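You operate a simulated robot arm through the tools that you are given. There is no shell and no other tool. Be economical: measure what you need, move in short steps, check, and stop when the job is done.

The job below is to be done with a simulated robot arm. You get a single attempt, and the scene is never put back.

Task
Switch off, swap the green lamp cap for the orange one, then switch on.
Fine: the green cap goes into the empty pocket of the rack. Set down upright: green lamp cap.

The check looks at the end state, three seconds after you hand in, the way a careful person would. Anything else that was tipped, shoved, dropped, spilled or broken makes it a failure. Lids that push on must go on centred and level and be pressed home; caps that screw on are set level and turned clockwise until they are tight.

Robot
A 7-joint arm with a two-finger parallel gripper, fixed in place. Base frame: the origin is at the foot of the arm, x ahead of it, y to its left, z up; the work surface is at about z = 820. Readings come in mm, rad, newtons and seconds.
With the tool pointing down near the work surface it reaches from about 300 to 700 mm from the base axis. Its first joint turns from -1.152 to 1.152 rad. Payload 1.57 kg.
The tool frame sits at the grasp point between the pads (the TCP): z along the fingers, y along the line on which they close. The tips reach 30 mm beyond it. Largest opening 110 mm; finger width 24, thickness 12; the body of the gripper, 48 by 112 mm, starts 78 mm behind the TCP.
Orientation is that of the tool frame in the base frame, as a unit quaternion [w, x, y, z]. With the fingers straight down and closing along the base's y, the tool's x points along the base's -x, its y along +y and its z along -z.

Tools
- The arm moves only by the tool send_rows. Its argument "series" is a list of rows, each a list of 7 numbers: the shift along the base's x, y, z in mm, then the turn, a rotation vector about the base's x, y, z in rad, then the closure, from 0 (fully open) to 1 (shut). In form: [[x, y, z, rx, ry, rz, grip], ...]. A call has 1 to 20 rows; each row shifts and turns the commanded pose from where the row before left it. Each row takes 0.2 s and may step no farther than 50 mm and 0.15 rad from the row before; otherwise, or with a gripper value out of range, the whole call is refused. A pose out of reach is approached as far as the arm can. The call stops where the force on the tool passes 50 N (or 10 N more than at its start, if that is more) or the arm is blocked; 0.2 s more then pass. The fingers move at their own pace (about 108 mm/s each) and stop on an object; they squeeze with about 33 N. The grip force told is the motor's: it shows also when the fingers shut on nothing. Time passes only in rows, and 0.2 s behind the last, so rows that do not move let the fingers close. The reply holds the time, the measured pose of the TCP, the force on the tool along the base axes, the opening and the grip force, in the units named above and with some noise, with the torque about the TCP (base axes, N m) and any sound that the robot's microphone picked up.
- Cameras (640 x 400 px; columns grow to the right, rows downward): "scene" is fixed at [173.8, -400.4, 1403.5]; the picture's right is [0.67, -0.74, 0.00], its down [-0.43, -0.39, -0.82] and it looks along [0.60, 0.55, -0.58] (base axes); focal length 337 px, centre (320, 200). "wrist" rides on the gripper at [70, 16, -141] in the tool frame; the picture's right is [-0.23, 0.97, 0.00], its down [-0.86, -0.20, -0.48] and it looks along [-0.47, -0.11, 0.88] (tool axes); focal length 222 px, centre (320, 200). There is no depth. A picture from a camera that has moved, and an enlarged one, comes with that camera's place and axes in the base frame and with its lens.
- camera(camera): a new picture of that camera. No time passes.
- zoom(camera, box): a new picture of the part [left, top, right, bottom] of that camera's present view, enlarged. No time passes.
- finish_job(): hands the job in; it is judged then, once.

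Work in short steps. Places have to be worked out from the pictures, the camera data and where the tool is seen: move nearer, look again, correct. Check each grasp and each placing, and mend what went wrong. You have 120 turns and 76 pictures in all, those below and enlarged ones among them. Open the gripper and draw the arm clear of the work before you hand the job in, unless the task says otherwise; then end with one line.

The tools are called after "Call:" by a JSON object that holds its "method" and its "body". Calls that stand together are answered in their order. send_rows: Moves the arm, as the interface text tells. Its arguments: {"type":"object","properties":{"series":{"type":"array","items":{"type":"array","items":{"type":"number"}}}},"required":["series"]} The other tools are called the same way: camera (camera) takes a picture; zoom (camera, box) takes an enlarged picture of a part of a camera's view; finish_job () hands the job in.

At the start:

```text
time_s: 0.0
tool_pos: [327.6, -97.5, 1173.7]
tool_rot: [0.0, 0.0, 1.0, 0.001]
ft_force: [-0.3, -0.8, -0.2]
torque: [0.01, 0.01, -0.04]
opening: 110.0
grip_force: 0.0
```

scene: 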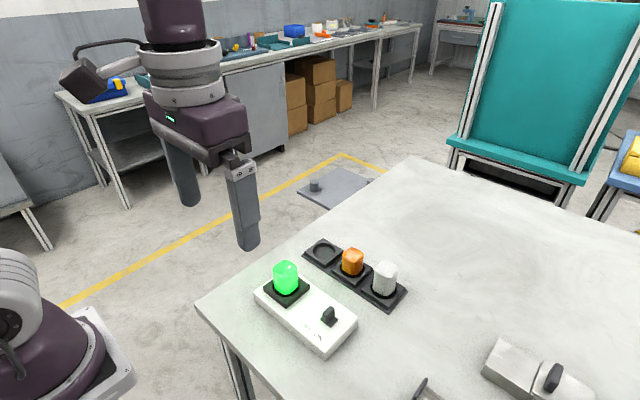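
wrist: 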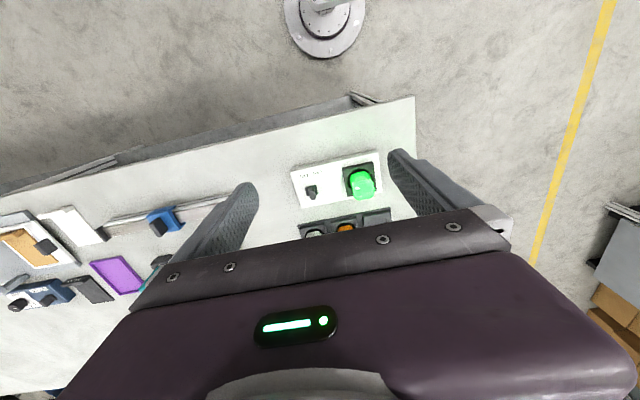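

I start with enlarged views of the lamp unit and the rack.

Call:
{"method": "zoom", "body": {"camera": "scene", "box": [240, 220, 420, 360]}}

Call:
{"method": "zoom", "body": {"camera": "wrist", "box": [270, 130, 430, 240]}}

```text
2.86 times, centred on (330, 290) of scene
camera zoom: at [173.8, -400.4, 1403.5], right [0.67, -0.74, 0.0], down [-0.43, -0.39, -0.82], along [0.6, 0.55, -0.58], focal length 962 px, centre (291, -57)
```

zoom: 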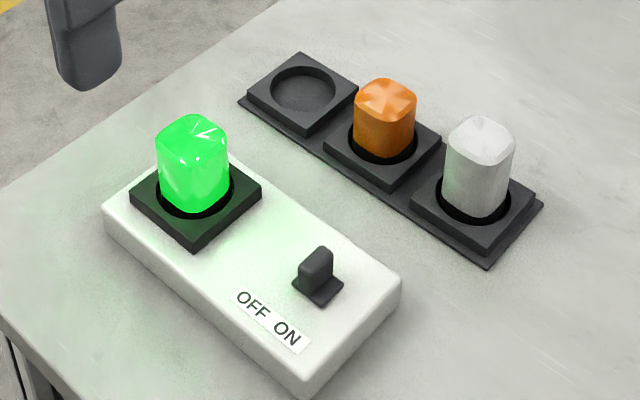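

```text
3.64 times, centred on (350, 185) of wrist
camera zoom: at [258.9, -80.4, 1316.7], right [0.23, 0.97, 0.0], down [0.86, -0.2, 0.48], along [0.47, -0.11, -0.88], focal length 808 px, centre (211, 254)
```

zoom: 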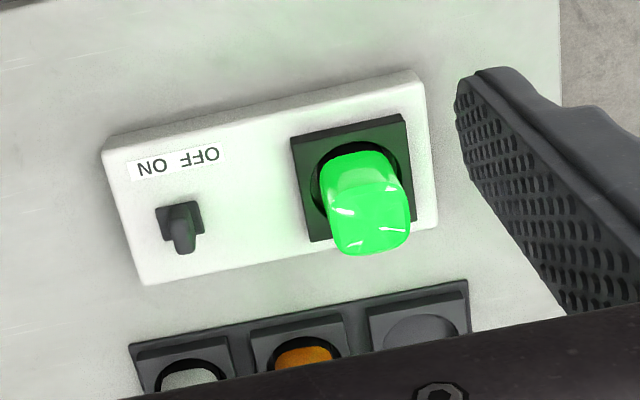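

The lamp is at about (470,-39), the switch at about (475,-154), and the rack pockets lie along x≈612. I'll lower the arm behind them for a closer wrist view.

Call:
{"method": "send_rows", "body": {"series": [[15, 5, -40, 0, 0, 0, 0], [15, 5, -40, 0, 0, 0, 0], [10, 5, -40, 0, 0, 0, 0], [0, 0, 0, 0, 0, 0, 0]]}}

Call:
{"method": "camera", "body": {"camera": "wrist"}}

```text
time_s: 1.0
tool_pos: [368.6, -85.3, 1055.0]
tool_rot: [0.001, 0.0, 1.0, 0.0]
ft_force: [-0.2, -0.2, 0.1]
torque: [-0.01, -0.01, 0.04]
opening: 109.6
grip_force: 0.1
```

```text
71 pictures are left
camera wrist: at [299.7, -67.0, 1197.4], right [0.23, 0.97, 0.0], down [0.86, -0.2, 0.48], along [0.47, -0.11, -0.88], focal length 222 px, centre (320, 200)
```

wrist: 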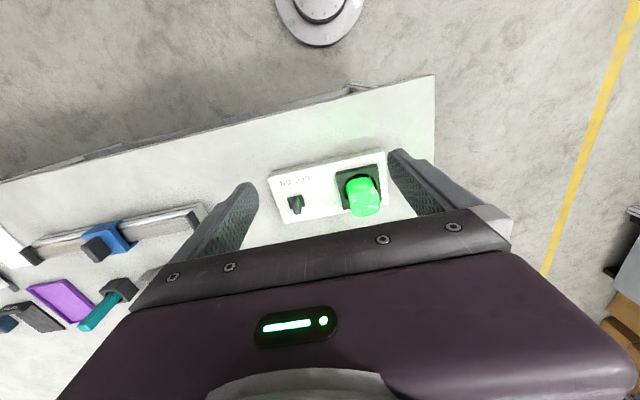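

The box is clear between the fingers; I'll enlarge it.

Call:
{"method": "zoom", "body": {"camera": "wrist", "box": [260, 145, 400, 232]}}

Call:
{"method": "zoom", "body": {"camera": "scene", "box": [310, 290, 350, 345]}}

```text
4.57 times, centred on (330, 188) of wrist
camera zoom: at [299.7, -67.0, 1197.4], right [0.23, 0.97, 0.0], down [0.86, -0.2, 0.48], along [0.47, -0.11, -0.88], focal length 1015 px, centre (274, 253)
```

zoom: 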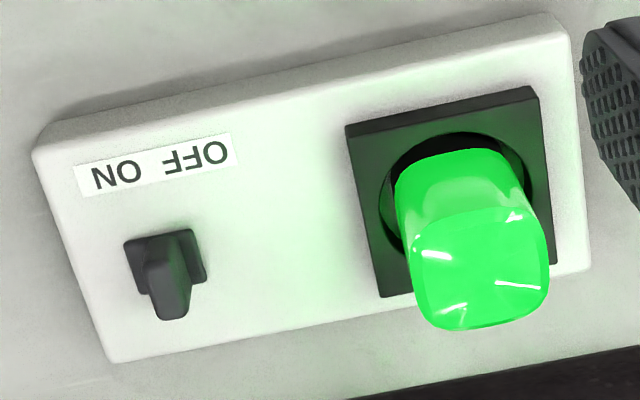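

```text
7.27 times, centred on (330, 318) of scene
camera zoom: at [173.8, -400.4, 1403.5], right [0.67, -0.74, 0.0], down [-0.43, -0.39, -0.82], along [0.6, 0.55, -0.58], focal length 2449 px, centre (247, -654)
```

zoom: 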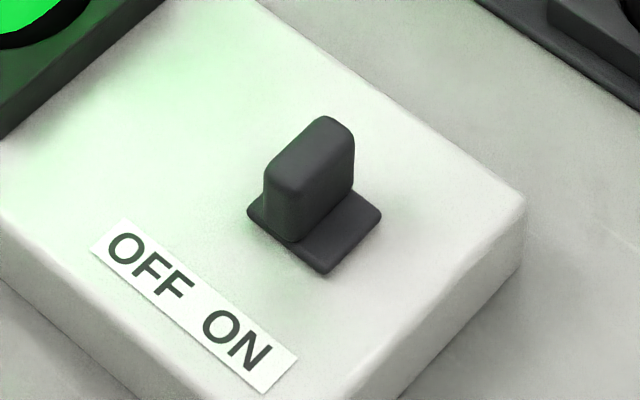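

The lever is at about (480,-150), with its top near z=872 and the box top near 850. OFF is toward the lamp (+y). I'll close the fingers and move to the −y side of the lever, staying above it to check.

Call:
{"method": "send_rows", "body": {"series": [[30, -25, -10, 0, 0, 0, 1], [30, -25, -25, 0, 0, 0, 1], [30, -25, -30, 0, 0, 0, 1], [22, -26, -39, 0, 0, 0, 1], [0, 0, 0, 0, 0, 0, 1], [0, 0, 0, 0, 0, 0, 1]]}}

Call:
{"method": "camera", "body": {"camera": "wrist"}}

Call:
{"method": "camera", "body": {"camera": "scene"}}

```text
refused: row 4 steps farther than a row can; nothing moved
```

```text
68 pictures are left
camera wrist: at [299.7, -67.0, 1197.4], right [0.23, 0.97, 0.0], down [0.86, -0.2, 0.48], along [0.47, -0.11, -0.88], focal length 222 px, centre (320, 200)
```

wrist: 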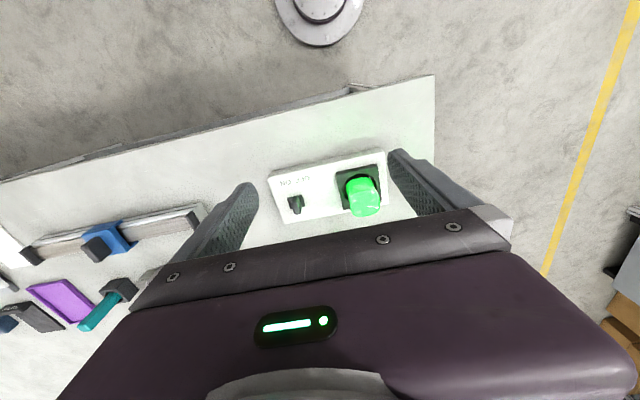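

```text
67 pictures are left
```

scene: 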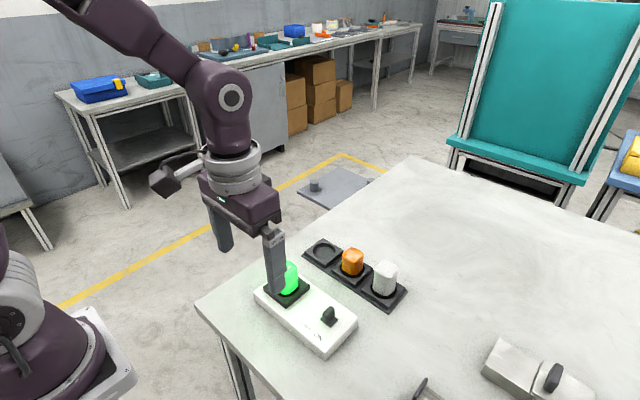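

The last row stepped too far, so the call was refused. I'll send the same move in smaller steps.

Call:
{"method": "send_rows", "body": {"series": [[25, -20, -10, 0, 0, 0, 1], [25, -20, -22, 0, 0, 0, 1], [25, -20, -24, 0, 0, 0, 1], [20, -20, -24, 0, 0, 0, 1], [17, -19, -24, 0, 0, 0, 1], [0, 0, 0, 0, 0, 0, 1]]}}

Call:
{"method": "camera", "body": {"camera": "scene"}}

Call:
{"method": "camera", "body": {"camera": "wrist"}}

```text
time_s: 2.4
tool_pos: [480.0, -183.8, 949.8]
tool_rot: [0.0, 0.0, 1.0, 0.0]
ft_force: [-0.1, 0.1, 0.3]
torque: [0.01, 0.0, -0.01]
opening: 0.0
grip_force: 21.4
```

```text
66 pictures are left
```

scene: 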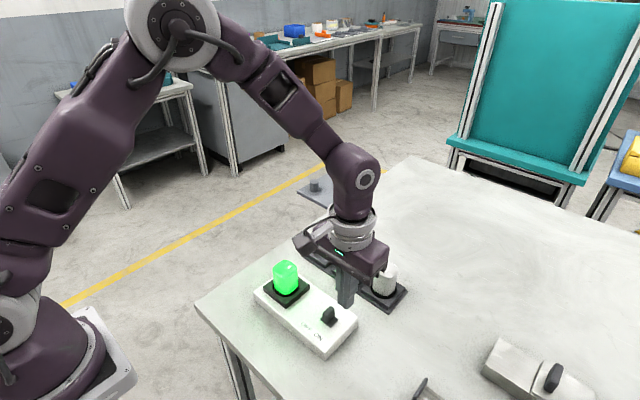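

```text
65 pictures are left
camera wrist: at [411.9, -166.2, 1092.1], right [0.23, 0.97, 0.0], down [0.85, -0.2, 0.48], along [0.47, -0.11, -0.88], focal length 222 px, centre (320, 200)
```

wrist: 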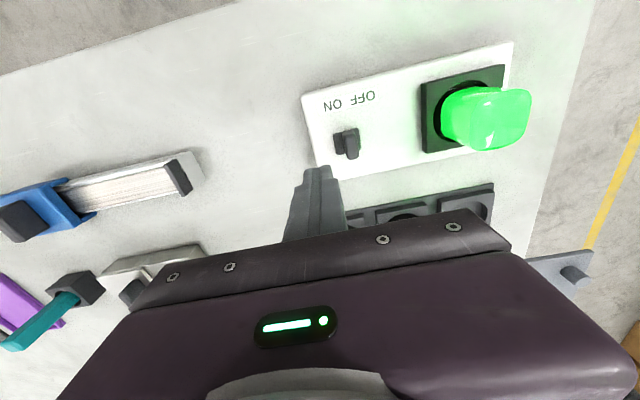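

Both wrist views put the switch at (478,-152). One enlarged look at the lever will show how it works before I descend.

Call:
{"method": "zoom", "body": {"camera": "wrist", "box": [300, 85, 390, 180]}}

```text
4.21 times, centred on (345, 132) of wrist
camera zoom: at [411.9, -166.2, 1092.1], right [0.23, 0.97, 0.0], down [0.85, -0.2, 0.48], along [0.47, -0.11, -0.88], focal length 935 px, centre (215, 484)
```

zoom: 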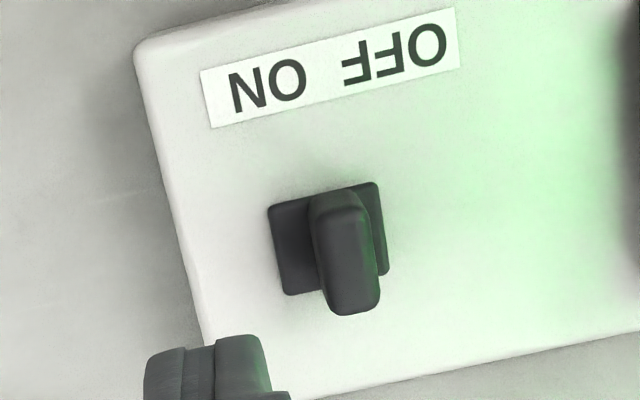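

The lever is a slab centred near y=-150. I'll descend at y≈-184 so the tips are at z≈858, then push +y in small steps.

Call:
{"method": "send_rows", "body": {"series": [[0, 0, -30, 0, 0, 0, 1], [0, 0, -20, 0, 0, 0, 1], [0, 0, -12, 0, 0, 0, 1], [0, 6, 0, 0, 0, 0, 1], [0, 6, 0, 0, 0, 0, 1], [0, 4, 0, 0, 0, 0, 1], [0, 4, 0, 0, 0, 0, 1], [0, 4, 0, 0, 0, 0, 1]]}}

Call:
{"method": "camera", "body": {"camera": "wrist"}}

```text
time_s: 4.2
tool_pos: [479.7, -158.6, 887.5]
tool_rot: [0.0, -0.001, 1.0, 0.0]
ft_force: [0.6, -1.1, -0.9]
torque: [-0.01, -0.04, 0.01]
opening: 0.1
grip_force: 21.9
```

```text
63 pictures are left
camera wrist: at [411.2, -141.0, 1030.3], right [0.23, 0.97, 0.0], down [0.85, -0.2, 0.48], along [0.47, -0.11, -0.88], focal length 222 px, centre (320, 200)
```

wrist: 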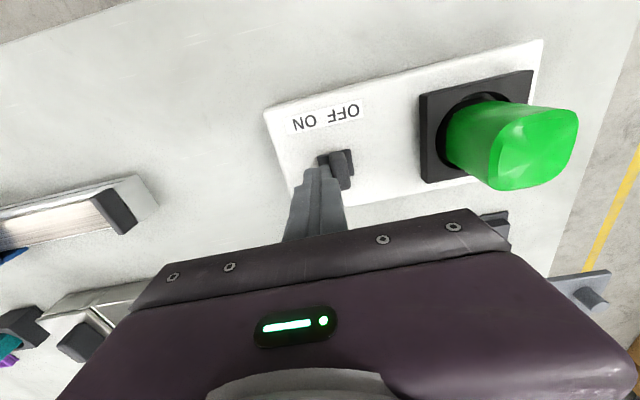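

The lamp seems to have gone dark. I'll back off, rise, and look at where the lever ended up.

Call:
{"method": "send_rows", "body": {"series": [[0, -12, 0, 0, 0, 0, 1], [0, -10, 10, 0, 0, 0, 1], [0, 0, 45, 0, 0, 0, 1], [0, 0, 30, 0, 0, 0, 1], [0, 0, 0, 0, 0, 0, 1]]}}

Call:
{"method": "zoom", "body": {"camera": "wrist", "box": [290, 40, 540, 196]}}

Call:
{"method": "zoom", "body": {"camera": "scene", "box": [240, 220, 420, 360]}}

```text
time_s: 5.4
tool_pos: [478.7, -179.7, 975.2]
tool_rot: [0.0, 0.0, 1.0, 0.0]
ft_force: [0.9, 0.5, -0.7]
torque: [-0.01, 0.02, -0.01]
opening: 0.0
grip_force: 22.1
```

```text
2.56 times, centred on (415, 118) of wrist
camera zoom: at [410.3, -162.9, 1117.3], right [0.23, 0.97, 0.0], down [0.85, -0.2, 0.48], along [0.47, -0.11, -0.88], focal length 569 px, centre (77, 410)
```

zoom: 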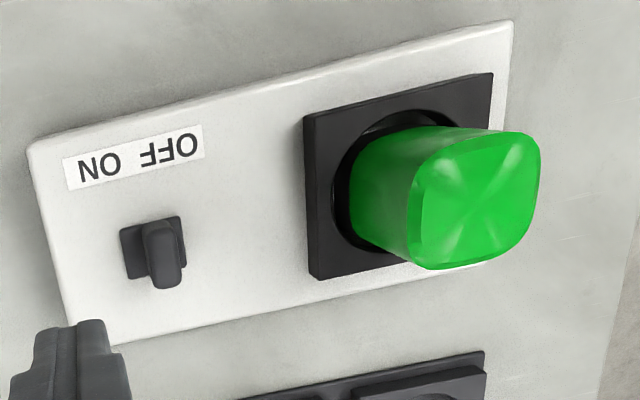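

```text
2.86 times, centred on (330, 290) of scene
camera zoom: at [173.8, -400.4, 1403.5], right [0.67, -0.74, 0.0], down [-0.43, -0.39, -0.82], along [0.6, 0.55, -0.58], focal length 962 px, centre (291, -57)
```

zoom: 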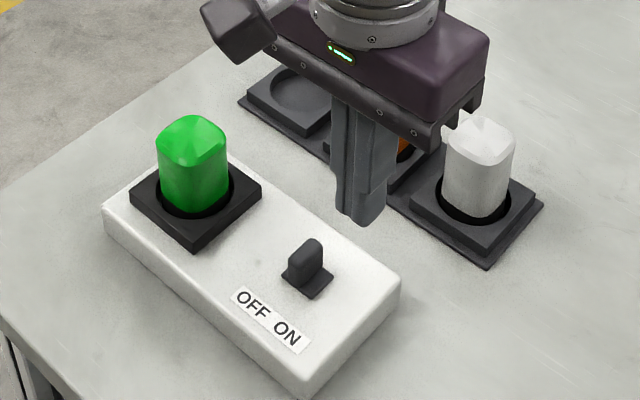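

The lamp is off, but the slider is only mid-travel on its label. I'll push it further toward OFF until the force rises.

Call:
{"method": "send_rows", "body": {"series": [[0, 0, -40, 0, 0, 0, 1], [0, 0, -45, 0, 0, 0, 1], [0, 12, 0, 0, 0, 0, 1], [0, 10, 0, 0, 0, 0, 1], [0, 4, 0, 0, 0, 0, 1], [0, 4, 0, 0, 0, 0, 1], [0, 3, 0, 0, 0, 0, 1]]}}

Call:
{"method": "zoom", "body": {"camera": "wrist", "box": [250, 40, 500, 196]}}

```text
time_s: 7.0
tool_pos: [478.8, -148.0, 887.0]
tool_rot: [0.0, 0.001, 1.0, -0.001]
ft_force: [0.8, -18.2, -6.2]
torque: [-0.36, -0.05, 0.05]
opening: 0.0
grip_force: 20.9
```

```text
2.56 times, centred on (375, 118) of wrist
camera zoom: at [410.8, -131.0, 1030.0], right [0.23, 0.97, 0.0], down [0.85, -0.2, 0.48], along [0.47, -0.11, -0.88], focal length 569 px, centre (179, 410)
```

zoom: 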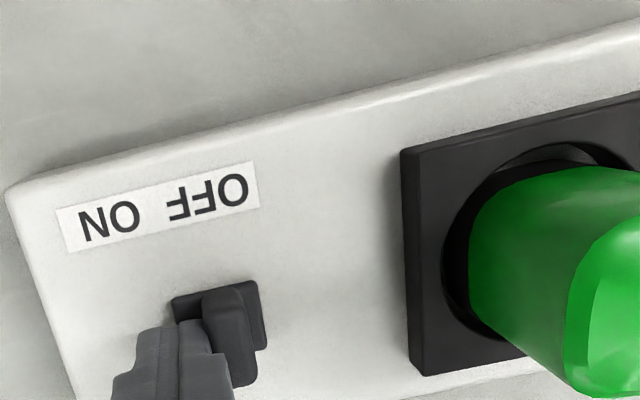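

The slider is at its OFF end stop (18 N). I'll retract, open the fingers, and go to a viewing pose for the green cap.

Call:
{"method": "send_rows", "body": {"series": [[0, -12, 0, 0, 0, 0, 1], [-5, -5, 40, 0, 0, 0, 1], [-10, 25, 40, 0, 0, 0, 0.5], [-15, 35, 25, 0, 0, 0, 0], [-15, 40, 10, 0, 0, 0, 0], [-15, 38, 0, 0, 0, 0, 0], [0, 0, 0, 0, 0, 0, 0]]}}

Call:
{"method": "camera", "body": {"camera": "wrist"}}

Call:
{"method": "zoom", "body": {"camera": "scene", "box": [250, 230, 430, 350]}}

```text
time_s: 8.6
tool_pos: [419.7, -26.8, 1003.5]
tool_rot: [0.0, 0.0, 1.0, 0.0]
ft_force: [0.3, -0.5, 0.5]
torque: [-0.01, -0.01, 0.02]
opening: 110.2
grip_force: 0.0
```

```text
59 pictures are left
camera wrist: at [350.8, -9.6, 1145.5], right [0.23, 0.97, 0.0], down [0.86, -0.2, 0.48], along [0.47, -0.11, -0.88], focal length 222 px, centre (320, 200)
```

wrist: 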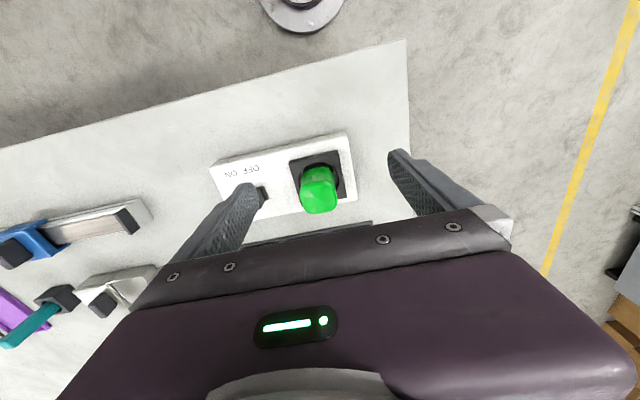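

```text
3.33 times, centred on (340, 290) of scene
camera zoom: at [173.8, -400.4, 1403.5], right [0.67, -0.74, 0.0], down [-0.43, -0.39, -0.82], along [0.6, 0.55, -0.58], focal length 1122 px, centre (253, -100)
```

zoom: 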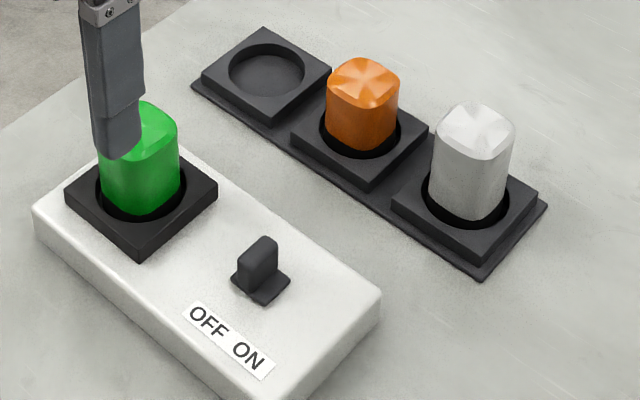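

Call:
{"method": "zoom", "body": {"camera": "wrist", "box": [270, 130, 366, 220]}}

```text
4.44 times, centred on (318, 175) of wrist
camera zoom: at [350.8, -9.6, 1145.5], right [0.23, 0.97, 0.0], down [0.86, -0.2, 0.48], along [0.47, -0.11, -0.88], focal length 987 px, centre (329, 311)
```

zoom: 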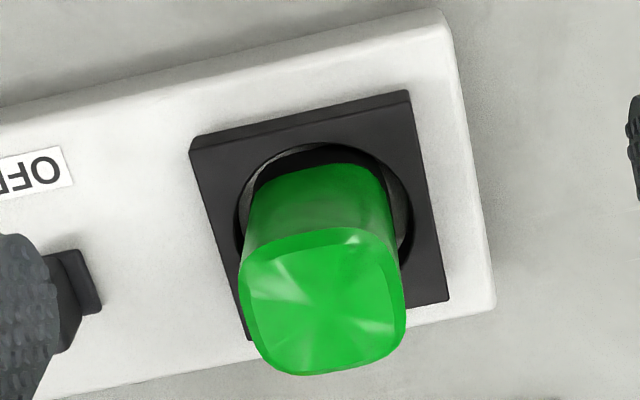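

The green cap's top is centred at (469,-39,918), turned about -0.12 rad relative to my tool. I'll align the tool, descend over it, and stop before closing to check.

Call:
{"method": "send_rows", "body": {"series": [[25, -6, 0, 0, 0, -0.06, 0], [24, -6, 0, 0, 0, -0.06, 0], [0, 0, -25, 0, 0, 0, 0], [0, 0, -25, 0, 0, 0, 0], [0, 0, -25, 0, 0, 0, 0], [0, 0, -22, 0, 0, 0, 0], [0, 0, 0, 0, 0, 0, 0]]}}

Call:
{"method": "camera", "body": {"camera": "wrist"}}

Call:
{"method": "zoom", "body": {"camera": "scene", "box": [230, 200, 390, 320]}}

```text
time_s: 10.2
tool_pos: [466.7, -35.9, 906.9]
tool_rot: [0.0, 0.061, 0.998, 0.0]
ft_force: [0.5, 0.2, 0.2]
torque: [-0.03, -0.01, -0.03]
opening: 110.0
grip_force: 0.1
```

```text
56 pictures are left
camera wrist: at [401.0, -11.9, 1049.5], right [0.34, 0.94, 0.0], down [0.83, -0.3, 0.48], along [0.45, -0.16, -0.88], focal length 222 px, centre (320, 200)
```

wrist: 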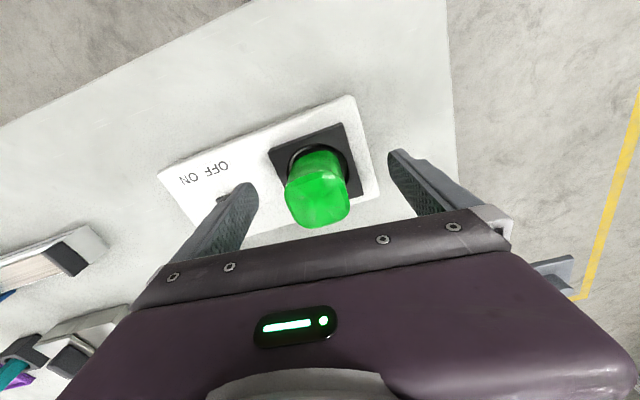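

```text
3.33 times, centred on (310, 260) of scene
camera zoom: at [173.8, -400.4, 1403.5], right [0.67, -0.74, 0.0], down [-0.43, -0.39, -0.82], along [0.6, 0.55, -0.58], focal length 1122 px, centre (353, 0)
```

zoom: 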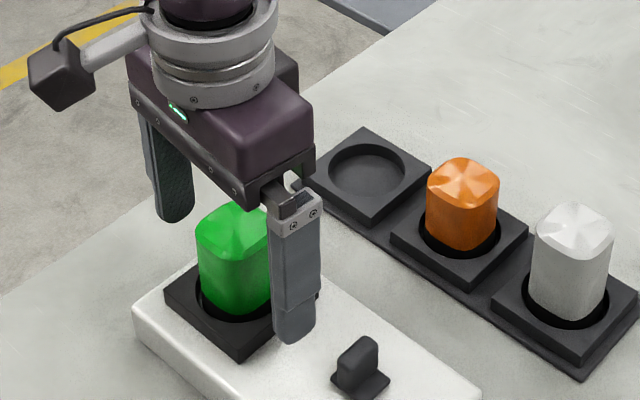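

The cap is nearly centred between the fingers, needing about +3 mm in x and -2 mm in y. I'll check its alignment with the pads.

Call:
{"method": "zoom", "body": {"camera": "wrist", "box": [250, 130, 400, 240]}}

```text
3.64 times, centred on (325, 185) of wrist
camera zoom: at [401.0, -11.9, 1049.5], right [0.34, 0.94, 0.0], down [0.83, -0.3, 0.48], along [0.45, -0.16, -0.88], focal length 808 px, centre (302, 254)
```

zoom: 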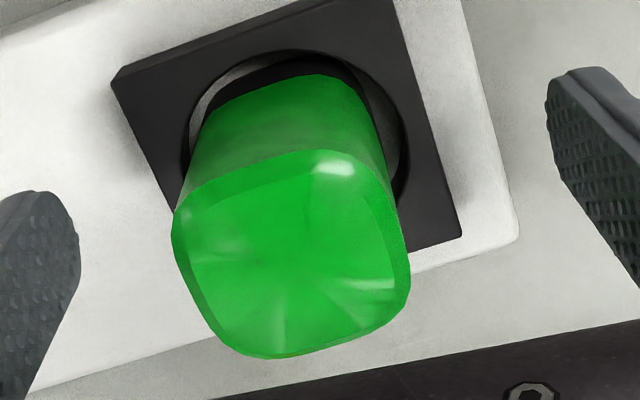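

The cap's yaw looks like about -0.06 rad. I'll turn back half, shift slightly, close, and read the force.

Call:
{"method": "send_rows", "body": {"series": [[3, -2, 0, 0, 0, 0.06, 0], [0, 0, 0, 0, 0, 0, 0.4], [0, 0, 0, 0, 0, 0, 0.8], [0, 0, 0, 0, 0, 0, 1], [0, 0, 0, 0, 0, 0, 1]]}}

Call:
{"method": "zoom", "body": {"camera": "wrist", "box": [250, 130, 400, 240]}}

```text
time_s: 11.4
tool_pos: [471.4, -38.5, 906.5]
tool_rot: [0.0, 0.029, 1.0, 0.0]
ft_force: [0.4, -0.4, 1.3]
torque: [0.01, -0.01, 0.0]
opening: 47.6
grip_force: 33.2
```

```text
3.64 times, centred on (325, 185) of wrist
camera zoom: at [402.9, -18.0, 1049.5], right [0.29, 0.96, 0.0], down [0.84, -0.25, 0.48], along [0.46, -0.14, -0.88], focal length 808 px, centre (302, 254)
```

zoom: 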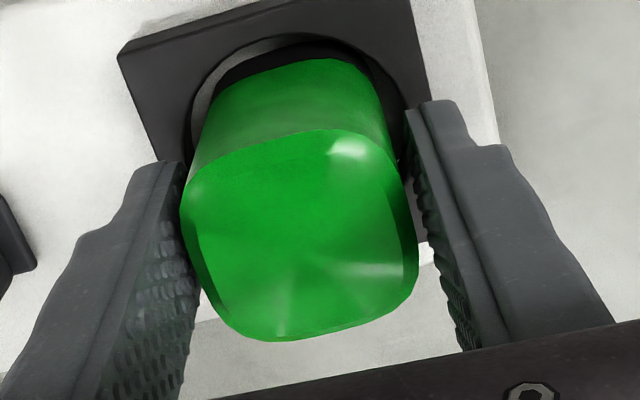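

It is gripped at 47.6 mm, with almost no side force. I'll test with a small lift to see whether it's screwed on.

Call:
{"method": "send_rows", "body": {"series": [[0, 0, 1, 0, 0, 0, 1], [0, 0, 1, 0, 0, 0, 1], [0, 0, 1, 0, 0, 0, 1]]}}

```text
time_s: 12.2
tool_pos: [471.4, -39.5, 907.4]
tool_rot: [0.0, 0.03, 1.0, 0.0]
ft_force: [0.0, -0.7, -1.6]
torque: [0.0, 0.01, 0.02]
opening: 47.5
grip_force: 33.0
```

The reading is inconclusive, so I'll lift a little further.

Call:
{"method": "send_rows", "body": {"series": [[0, 0, 2, 0, 0, 0, 1], [0, 0, 2, 0, 0, 0, 1], [0, 0, 2, 0, 0, 0, 1]]}}

Call:
{"method": "zoom", "body": {"camera": "scene", "box": [230, 220, 350, 320]}}

```text
time_s: 13.0
tool_pos: [471.9, -40.0, 913.4]
tool_rot: [0.0, 0.031, 1.0, 0.0]
ft_force: [0.2, 0.6, -0.1]
torque: [0.02, -0.02, 0.01]
opening: 47.7
grip_force: 32.7
```

```text
4.00 times, centred on (290, 270) of scene
camera zoom: at [173.8, -400.4, 1403.5], right [0.67, -0.74, 0.0], down [-0.43, -0.39, -0.82], along [0.6, 0.55, -0.58], focal length 1347 px, centre (440, -80)
```

zoom: 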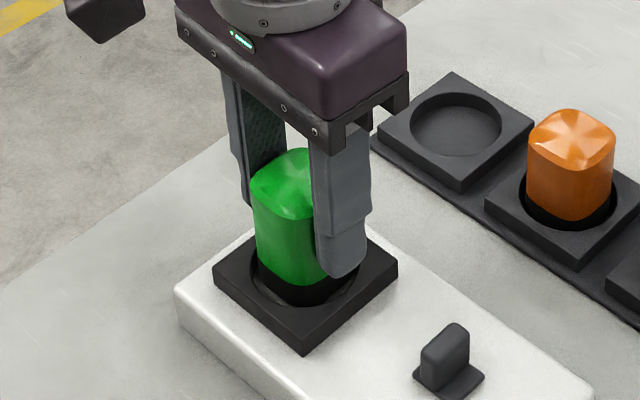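

The cap is rising with no resistance, so it isn't threaded. I'll lift it clear and look at its base.

Call:
{"method": "send_rows", "body": {"series": [[0, 0, 5, 0, 0, 0, 1], [0, 0, 15, 0, 0, 0, 1], [0, 0, 25, 0, 0, 0, 1], [0, 0, 25, 0, 0, 0, 1], [0, 0, 15, 0, 0, 0, 1], [0, 0, 0, 0, 0, 0, 1]]}}

Call:
{"method": "zoom", "body": {"camera": "scene", "box": [230, 160, 420, 320]}}

Call:
{"method": "zoom", "body": {"camera": "wrist", "box": [220, 80, 440, 240]}}

```text
time_s: 14.4
tool_pos: [472.1, -39.2, 1000.7]
tool_rot: [0.0, 0.03, 1.0, 0.0]
ft_force: [-0.6, 0.1, -0.8]
torque: [0.0, -0.02, -0.02]
opening: 47.5
grip_force: 32.2
```

```text
2.50 times, centred on (325, 240) of scene
camera zoom: at [173.8, -400.4, 1403.5], right [0.67, -0.74, 0.0], down [-0.43, -0.39, -0.82], along [0.6, 0.55, -0.58], focal length 842 px, centre (308, 100)
```

zoom: 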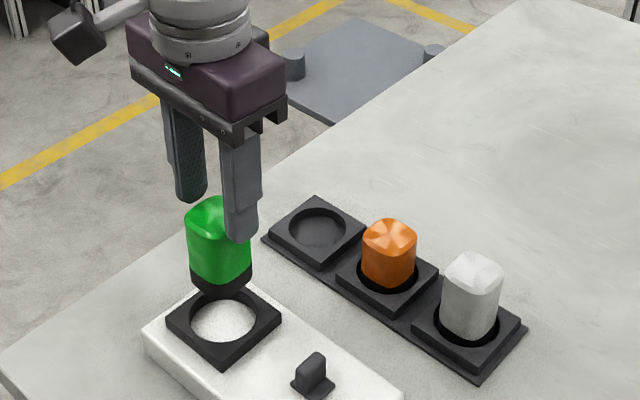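

```text
2.50 times, centred on (330, 160) of wrist
camera zoom: at [405.3, -18.2, 1142.0], right [0.29, 0.96, 0.0], down [0.84, -0.25, 0.48], along [0.46, -0.14, -0.88], focal length 555 px, centre (295, 300)
```

zoom: 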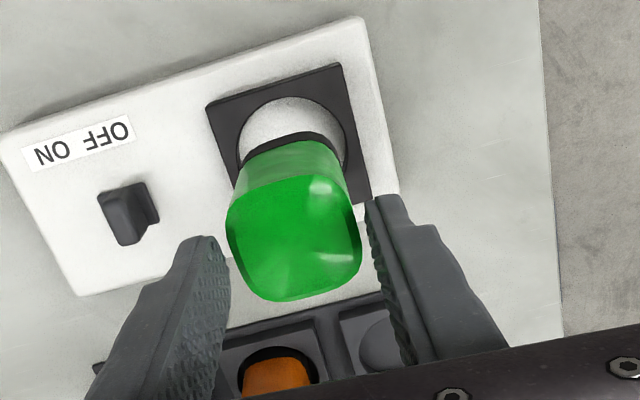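

The cap has a plain black plug base that drops into the ring. I'll move to where the wrist camera can see the empty pocket beside the fingers.

Call:
{"method": "send_rows", "body": {"series": [[0, -15, 35, 0, 0, 0.03, 1], [3, -30, 30, 0, 0, 0.03, 1], [3, -30, 30, 0, 0, 0, 1], [2, -30, 5, 0, 0, 0, 1], [0, 0, 0, 0, 0, 0, 1]]}}

Call:
{"method": "camera", "body": {"camera": "wrist"}}

```text
time_s: 15.6
tool_pos: [479.5, -143.8, 1099.9]
tool_rot: [0.0, 0.0, 1.0, -0.001]
ft_force: [-0.2, 0.2, -1.4]
torque: [-0.02, -0.02, 0.01]
opening: 47.3
grip_force: 32.9
```

```text
49 pictures are left
camera wrist: at [410.7, -127.2, 1243.0], right [0.23, 0.97, 0.0], down [0.86, -0.2, 0.48], along [0.47, -0.11, -0.88], focal length 222 px, centre (320, 200)
```

wrist: 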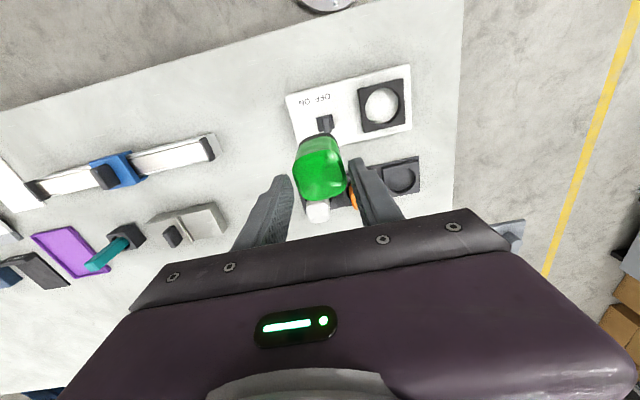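

Call:
{"method": "zoom", "body": {"camera": "wrist", "box": [280, 60, 440, 225]}}

```text
2.42 times, centred on (360, 142) of wrist
camera zoom: at [410.7, -127.2, 1243.0], right [0.23, 0.97, 0.0], down [0.86, -0.2, 0.48], along [0.47, -0.11, -0.88], focal length 538 px, centre (223, 339)
```

zoom: 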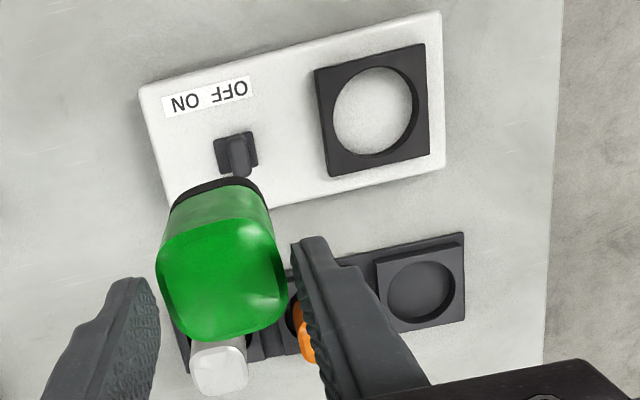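

The pocket centre is at about (619,-12) with the rim near z=843. I'll carry the cap over it and hover to check centring.

Call:
{"method": "send_rows", "body": {"series": [[30, 28, -20, 0, 0, 0, 1], [30, 28, -22, 0, 0, 0, 1], [30, 28, -25, 0, 0, 0, 1], [30, 28, -25, 0, 0, 0, 1], [19, 20, -25, 0, 0, 0, 1], [0, 0, -40, 0, 0, 0, 1], [0, 0, -25, 0, 0, 0, 1], [0, 0, 0, 0, 0, 0, 1]]}}

Call:
{"method": "zoom", "body": {"camera": "scene", "box": [280, 180, 420, 300]}}

Call:
{"method": "zoom", "body": {"camera": "wrist", "box": [240, 100, 440, 240]}}

```text
time_s: 17.4
tool_pos: [617.9, -14.9, 919.1]
tool_rot: [0.004, -0.001, 1.0, 0.001]
ft_force: [6.9, 6.3, 29.1]
torque: [0.08, -0.48, 0.04]
opening: 47.7
grip_force: 32.7
```

```text
3.33 times, centred on (350, 240) of scene
camera zoom: at [173.4, -400.2, 1403.7], right [0.67, -0.74, 0.0], down [-0.43, -0.39, -0.82], along [0.61, 0.55, -0.58], focal length 1122 px, centre (220, 67)
```

zoom: 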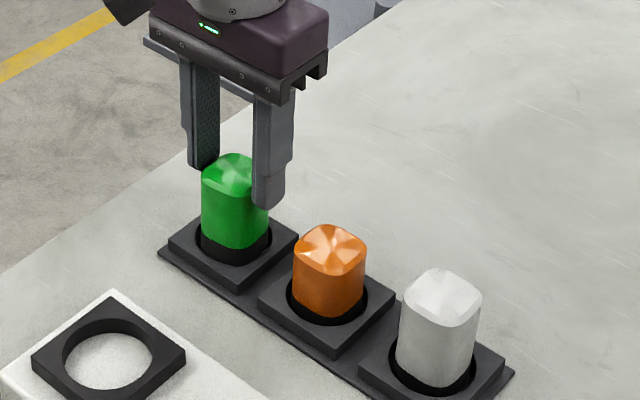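

```text
2.86 times, centred on (340, 170) of wrist
camera zoom: at [547.5, 3.2, 1061.5], right [0.23, 0.97, 0.0], down [0.85, -0.2, 0.48], along [0.47, -0.11, -0.88], focal length 635 px, centre (263, 286)
```

zoom: 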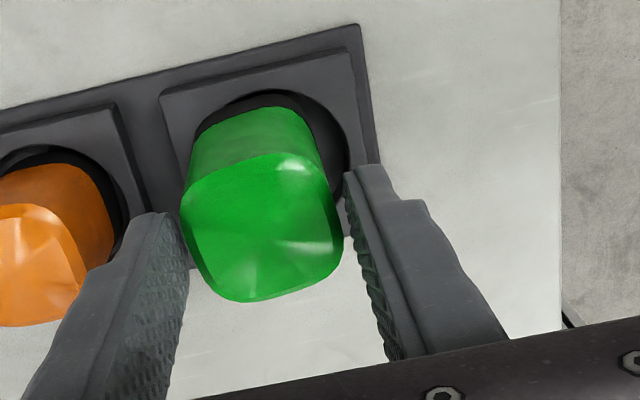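

Contact came early at 29 N, pushing +x and +y. The wrist view also shows the hole offset toward +y, so the base is on the rim at the −x/−y side. I'll rise, shift (+5,+5), and lower gently.

Call:
{"method": "send_rows", "body": {"series": [[0, 0, 10, 0, 0, 0, 1], [5, 5, 0, 0, 0, 0, 1], [0, 0, 0, 0, 0, 0, 1]]}}

Call:
{"method": "zoom", "body": {"camera": "wrist", "box": [240, 100, 440, 240]}}

Call:
{"method": "zoom", "body": {"camera": "scene", "box": [310, 210, 380, 275]}}

```text
time_s: 18.2
tool_pos: [622.2, -8.7, 927.6]
tool_rot: [0.0, 0.001, 1.0, -0.001]
ft_force: [-0.1, -0.1, -0.6]
torque: [0.07, 0.0, 0.02]
opening: 47.8
grip_force: 33.0
```

```text
2.86 times, centred on (340, 170) of wrist
camera zoom: at [553.2, 8.5, 1070.7], right [0.23, 0.97, 0.0], down [0.86, -0.2, 0.48], along [0.46, -0.11, -0.88], focal length 635 px, centre (263, 286)
```

zoom: 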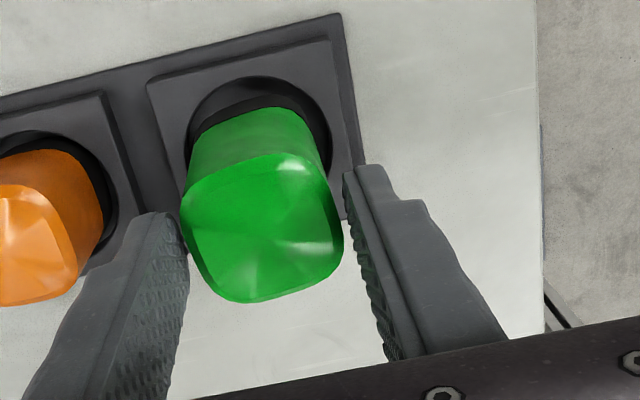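

```text
6.15 times, centred on (345, 242) of scene
camera zoom: at [173.8, -400.4, 1403.5], right [0.67, -0.74, 0.0], down [-0.43, -0.39, -0.82], along [0.6, 0.55, -0.58], focal length 2072 px, centre (166, -62)
```

zoom: 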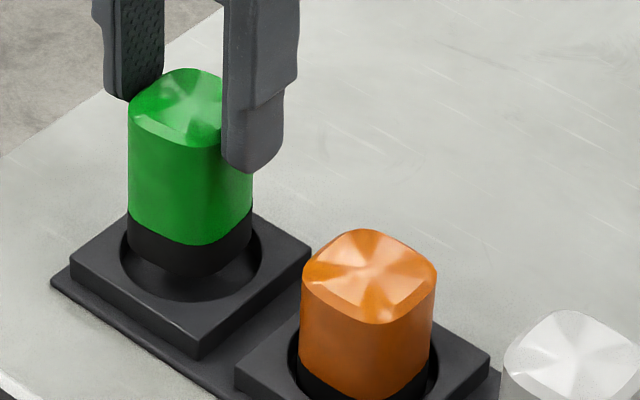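

Both views now show the base centred above the pocket. I'll lower slowly.

Call:
{"method": "send_rows", "body": {"series": [[0, 0, -4, 0, 0, 0, 1], [0, 0, -4, 0, 0, 0, 1], [0, 0, -3, 0, 0, 0, 1], [0, 0, -3, 0, 0, 0, 1], [0, 0, -3, 0, 0, 0, 1]]}}

```text
time_s: 19.4
tool_pos: [623.4, -7.5, 909.6]
tool_rot: [-0.001, 0.0, 1.0, 0.0]
ft_force: [0.2, 0.3, -0.6]
torque: [0.0, 0.03, -0.02]
opening: 47.4
grip_force: 33.2
```

It is in the hole with no force. I'll continue down in small steps until it touches the floor.

Call:
{"method": "send_rows", "body": {"series": [[0, 0, -3, 0, 0, 0, 1], [0, 0, -3, 0, 0, 0, 1], [0, 0, -2, 0, 0, 0, 1], [0, 0, -2, 0, 0, 0, 1]]}}

Call:
{"method": "zoom", "body": {"camera": "scene", "box": [310, 210, 380, 275]}}

Call:
{"method": "zoom", "body": {"camera": "wrist", "box": [240, 100, 440, 240]}}

```text
time_s: 20.4
tool_pos: [624.0, -9.5, 902.7]
tool_rot: [0.002, 0.0, 1.0, -0.001]
ft_force: [0.2, -8.8, 31.0]
torque: [-0.31, -0.16, -0.06]
opening: 47.3
grip_force: 33.1
```

```text
6.15 times, centred on (345, 242) of scene
camera zoom: at [173.2, -400.6, 1403.6], right [0.67, -0.74, 0.0], down [-0.43, -0.39, -0.82], along [0.61, 0.55, -0.58], focal length 2072 px, centre (166, -62)
```

zoom: 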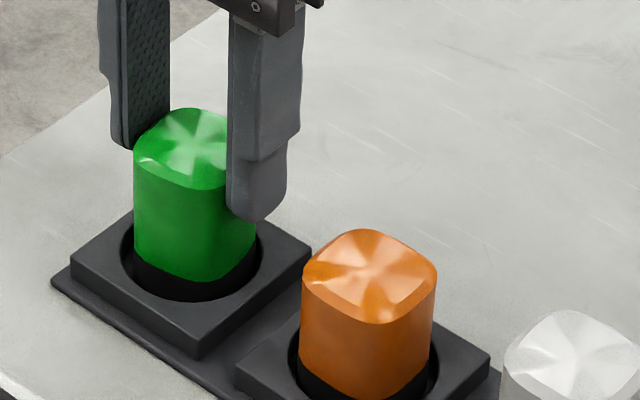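

```text
2.86 times, centred on (340, 170) of wrist
camera zoom: at [554.8, 8.1, 1044.5], right [0.23, 0.97, 0.0], down [0.85, -0.2, 0.48], along [0.47, -0.11, -0.88], focal length 635 px, centre (263, 286)
```

zoom: 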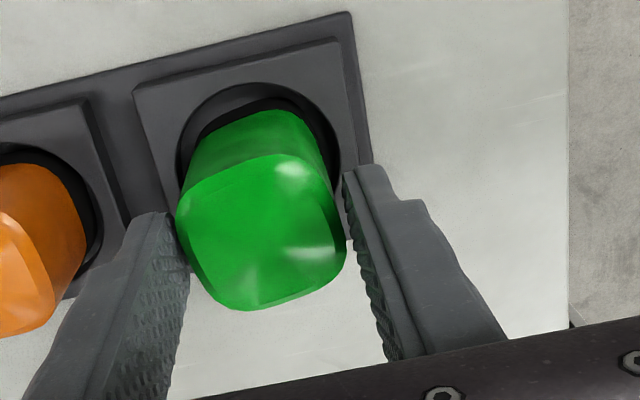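

It touched something at TCP z≈902. I'll compare the green's seating depth with orange's.

Call:
{"method": "zoom", "body": {"camera": "scene", "box": [305, 215, 415, 315]}}

```text
4.00 times, centred on (360, 265) of scene
camera zoom: at [173.2, -400.6, 1403.6], right [0.67, -0.74, 0.0], down [-0.43, -0.39, -0.82], along [0.61, 0.55, -0.58], focal length 1347 px, centre (160, -60)
```

zoom: 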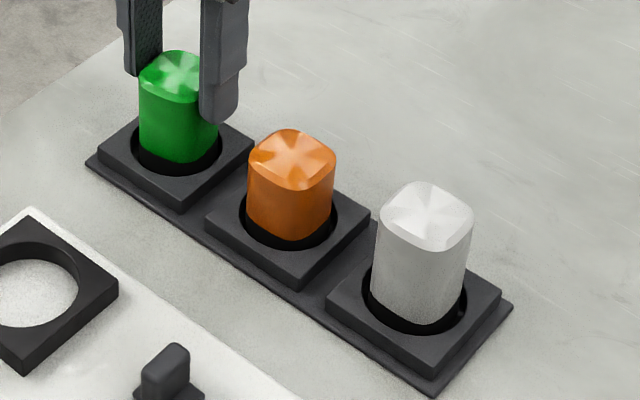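

The depth matches the other caps, so the green cap is on the pocket floor. I'll relieve the load by 1 mm, open gently, rise, and check that it's upright.

Call:
{"method": "send_rows", "body": {"series": [[0, 0, 1, 0, 0, 0, 1], [0, 0, 0, 0, 0, 0, 0.5], [0, 0, 0, 0, 0, 0, 0.4], [0, 0, 0, 0, 0, 0, 0.35], [0, 0, 25, 0, 0, 0, 0.35], [0, 0, 40, 0, 0, 0, 0.35], [-30, 0, 35, 0, 0, 0, 0.35], [-40, 0, 0, 0, 0, 0, 0.2], [-40, 0, 0, 0, 0, 0, 0], [0, 0, 0, 0, 0, 0, 0]]}}

Call:
{"method": "zoom", "body": {"camera": "scene", "box": [305, 215, 415, 315]}}

Call:
{"method": "camera", "body": {"camera": "wrist"}}

```text
time_s: 22.6
tool_pos: [511.7, -7.7, 1001.4]
tool_rot: [0.0, 0.0, 1.0, 0.0]
ft_force: [-0.9, -0.5, -0.1]
torque: [0.0, 0.03, 0.0]
opening: 110.2
grip_force: 0.0
```

```text
4.00 times, centred on (360, 265) of scene
camera zoom: at [173.8, -400.4, 1403.5], right [0.67, -0.74, 0.0], down [-0.43, -0.39, -0.82], along [0.6, 0.55, -0.58], focal length 1347 px, centre (160, -60)
```

zoom: 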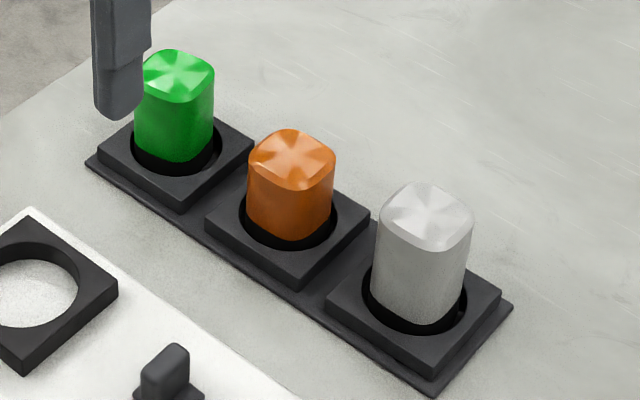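

```text
39 pictures are left
camera wrist: at [443.3, 8.6, 1144.2], right [0.23, 0.97, 0.0], down [0.85, -0.2, 0.48], along [0.47, -0.11, -0.88], focal length 222 px, centre (320, 200)
```

wrist: 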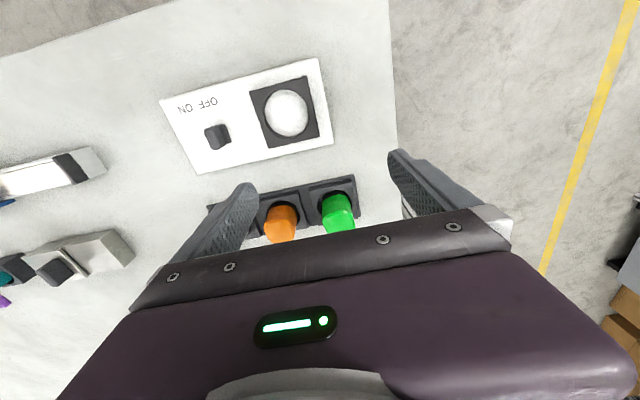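

The cap shifted slightly on release, so I'll look closer for tilt.

Call:
{"method": "zoom", "body": {"camera": "scene", "box": [320, 220, 375, 275]}}

Call:
{"method": "zoom", "body": {"camera": "wrist", "box": [240, 160, 380, 250]}}

```text
7.27 times, centred on (348, 248) of scene
camera zoom: at [173.8, -400.4, 1403.5], right [0.67, -0.74, 0.0], down [-0.43, -0.39, -0.82], along [0.6, 0.55, -0.58], focal length 2449 px, centre (120, -146)
```

zoom: 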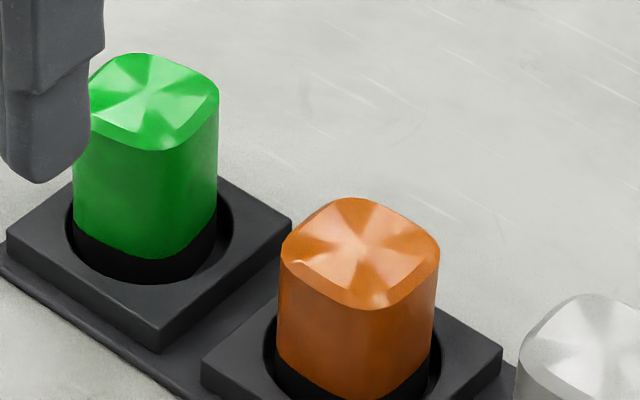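

```text
4.44 times, centred on (310, 205) of wrist
camera zoom: at [443.3, 8.6, 1144.2], right [0.23, 0.97, 0.0], down [0.85, -0.2, 0.48], along [0.47, -0.11, -0.88], focal length 987 px, centre (364, 178)
```

zoom: 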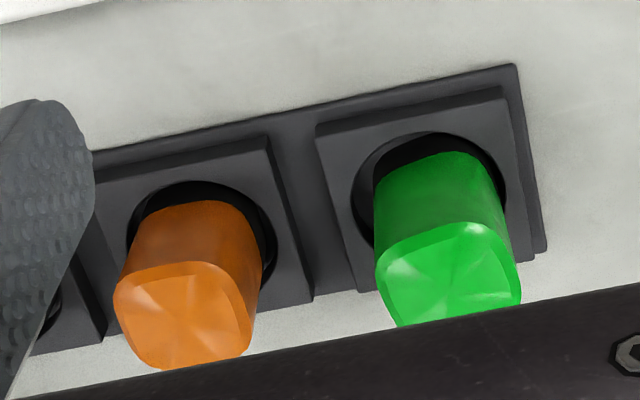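

The green cap is upright and seated in the pocket. Next is orange: pocket at about (622,-93), yaw about +0.08 rad, top near z=880. I'll go above it with the opening limited to 75 mm so the fingers miss the neighbouring caps.

Call:
{"method": "send_rows", "body": {"series": [[25, -25, 0, 0, 0, 0.04, 0.32], [25, -25, 0, 0, 0, 0.04, 0.32], [25, -20, 0, 0, 0, 0, 0.32], [25, -12, 0, 0, 0, 0, 0.32], [10, -3, -25, 0, 0, 0, 0.32], [0, 0, -35, 0, 0, 0, 0.32], [0, 0, 0, 0, 0, 0, 0.32]]}}

Call:
{"method": "camera", "body": {"camera": "wrist"}}

Call:
{"method": "zoom", "body": {"camera": "scene", "box": [300, 180, 420, 300]}}

```text
time_s: 24.2
tool_pos: [624.0, -92.2, 942.7]
tool_rot: [0.0, -0.039, 0.999, 0.0]
ft_force: [-0.1, -0.4, 0.0]
torque: [0.0, -0.01, 0.01]
opening: 75.0
grip_force: 0.0
```

```text
36 pictures are left
camera wrist: at [553.8, -80.5, 1084.9], right [0.15, 0.99, 0.0], down [0.87, -0.13, 0.48], along [0.47, -0.07, -0.88], focal length 222 px, centre (320, 200)
```

wrist: 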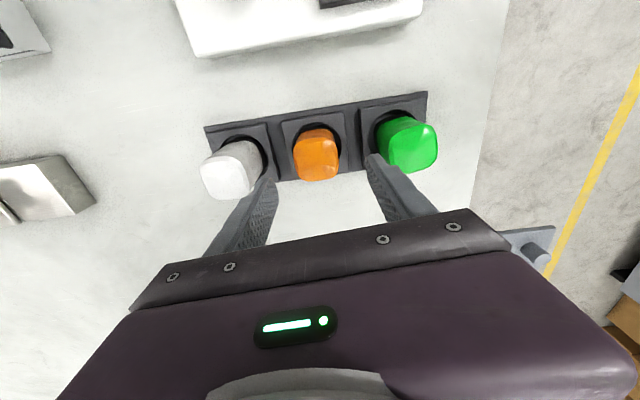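

```text
3.33 times, centred on (360, 240) of scene
camera zoom: at [173.8, -400.4, 1403.5], right [0.67, -0.74, 0.0], down [-0.43, -0.39, -0.82], along [0.6, 0.55, -0.58], focal length 1122 px, centre (187, 67)
```

zoom: 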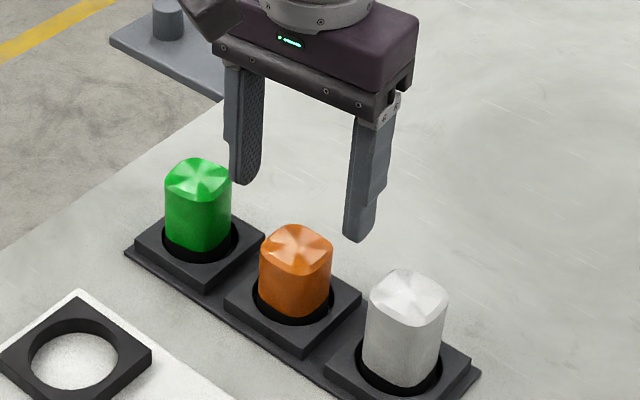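

Call:
{"method": "zoom", "body": {"camera": "wrist", "box": [250, 100, 390, 200]}}

```text
4.00 times, centred on (320, 150) of wrist
camera zoom: at [553.8, -80.5, 1084.9], right [0.15, 0.99, 0.0], down [0.87, -0.13, 0.48], along [0.47, -0.07, -0.88], focal length 888 px, centre (320, 400)
```

zoom: 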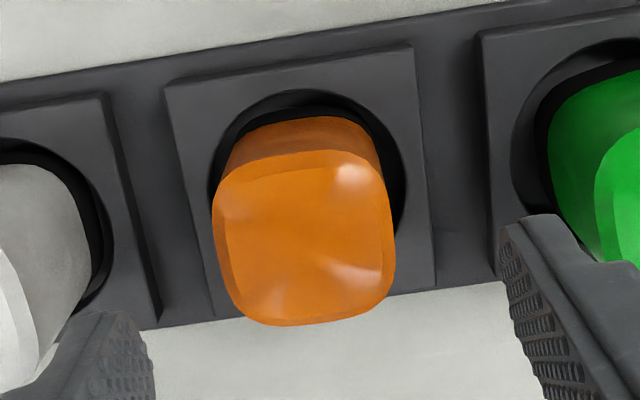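

Orange's centre is about 4 mm further toward −y and nearly square to the base axes. I'll correct for that and descend to just above the pocket rim for the deepest grip, since the green cap slipped a little during lifting.

Call:
{"method": "send_rows", "body": {"series": [[-2, -4, -20, 0, 0, -0.07, 0.32], [0, 0, -20, 0, 0, 0, 0.32], [0, 0, -16, 0, 0, 0, 0.32], [0, 0, -6, 0, 0, 0, 0.32], [0, 0, -2, 0, 0, 0, 0.32]]}}

Call:
{"method": "zoom", "body": {"camera": "scene", "box": [310, 200, 410, 300]}}

Call:
{"method": "zoom", "body": {"camera": "wrist", "box": [240, 120, 400, 240]}}

```text
time_s: 25.4
tool_pos: [621.1, -96.7, 876.7]
tool_rot: [0.001, -0.005, 1.0, 0.0]
ft_force: [-0.6, -0.6, -0.8]
torque: [-0.01, 0.0, 0.01]
opening: 74.9
grip_force: 0.0
```

```text
4.00 times, centred on (360, 250) of scene
camera zoom: at [173.8, -400.4, 1403.5], right [0.67, -0.74, 0.0], down [-0.43, -0.39, -0.82], along [0.6, 0.55, -0.58], focal length 1347 px, centre (160, 0)
```

zoom: 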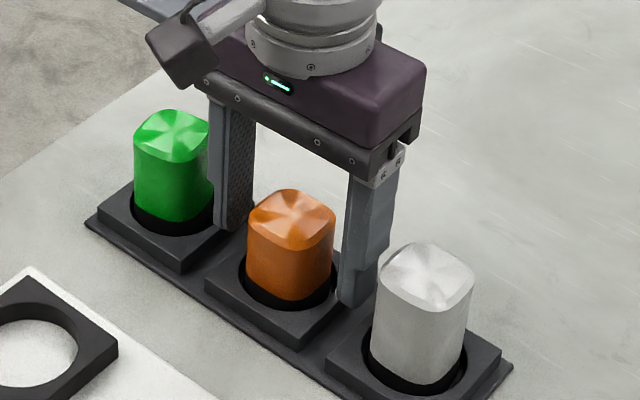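

```text
3.33 times, centred on (320, 180) of wrist
camera zoom: at [552.2, -79.9, 1019.8], right [0.22, 0.98, 0.0], down [0.86, -0.19, 0.48], along [0.47, -0.1, -0.88], focal length 740 px, centre (320, 267)
```

zoom: 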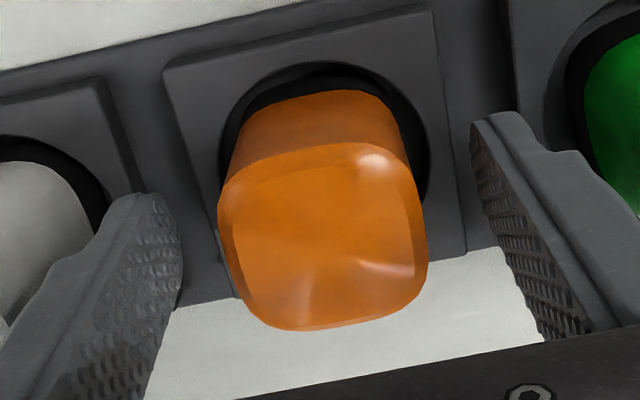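

The tips straddle the cap at z≈847. The cap centre is about 5 mm closer in x, so I'll shift −5, close, and lift slowly.

Call:
{"method": "send_rows", "body": {"series": [[-5, 0, 0, 0, 0, 0, 0.32], [0, 0, 0, 0, 0, 0, 0.6], [0, 0, 0, 0, 0, 0, 1], [0, 0, 0, 0, 0, 0, 1], [0, 0, 0, 0, 0, 0, 1]]}}

Call:
{"method": "zoom", "body": {"camera": "wrist", "box": [240, 120, 400, 240]}}

```text
time_s: 26.6
tool_pos: [616.5, -96.5, 877.3]
tool_rot: [0.0, -0.006, 1.0, 0.0]
ft_force: [-0.7, 0.5, 2.6]
torque: [0.01, 0.01, 0.01]
opening: 47.7
grip_force: 32.7
```

```text
3.33 times, centred on (320, 180) of wrist
camera zoom: at [547.2, -79.8, 1020.2], right [0.22, 0.98, 0.0], down [0.86, -0.19, 0.48], along [0.47, -0.1, -0.88], focal length 740 px, centre (320, 267)
```

zoom: 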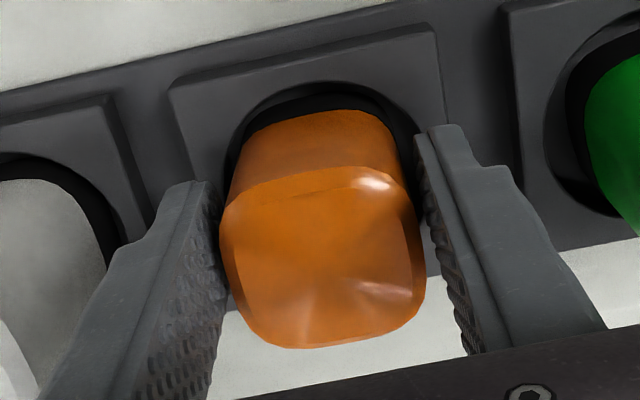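

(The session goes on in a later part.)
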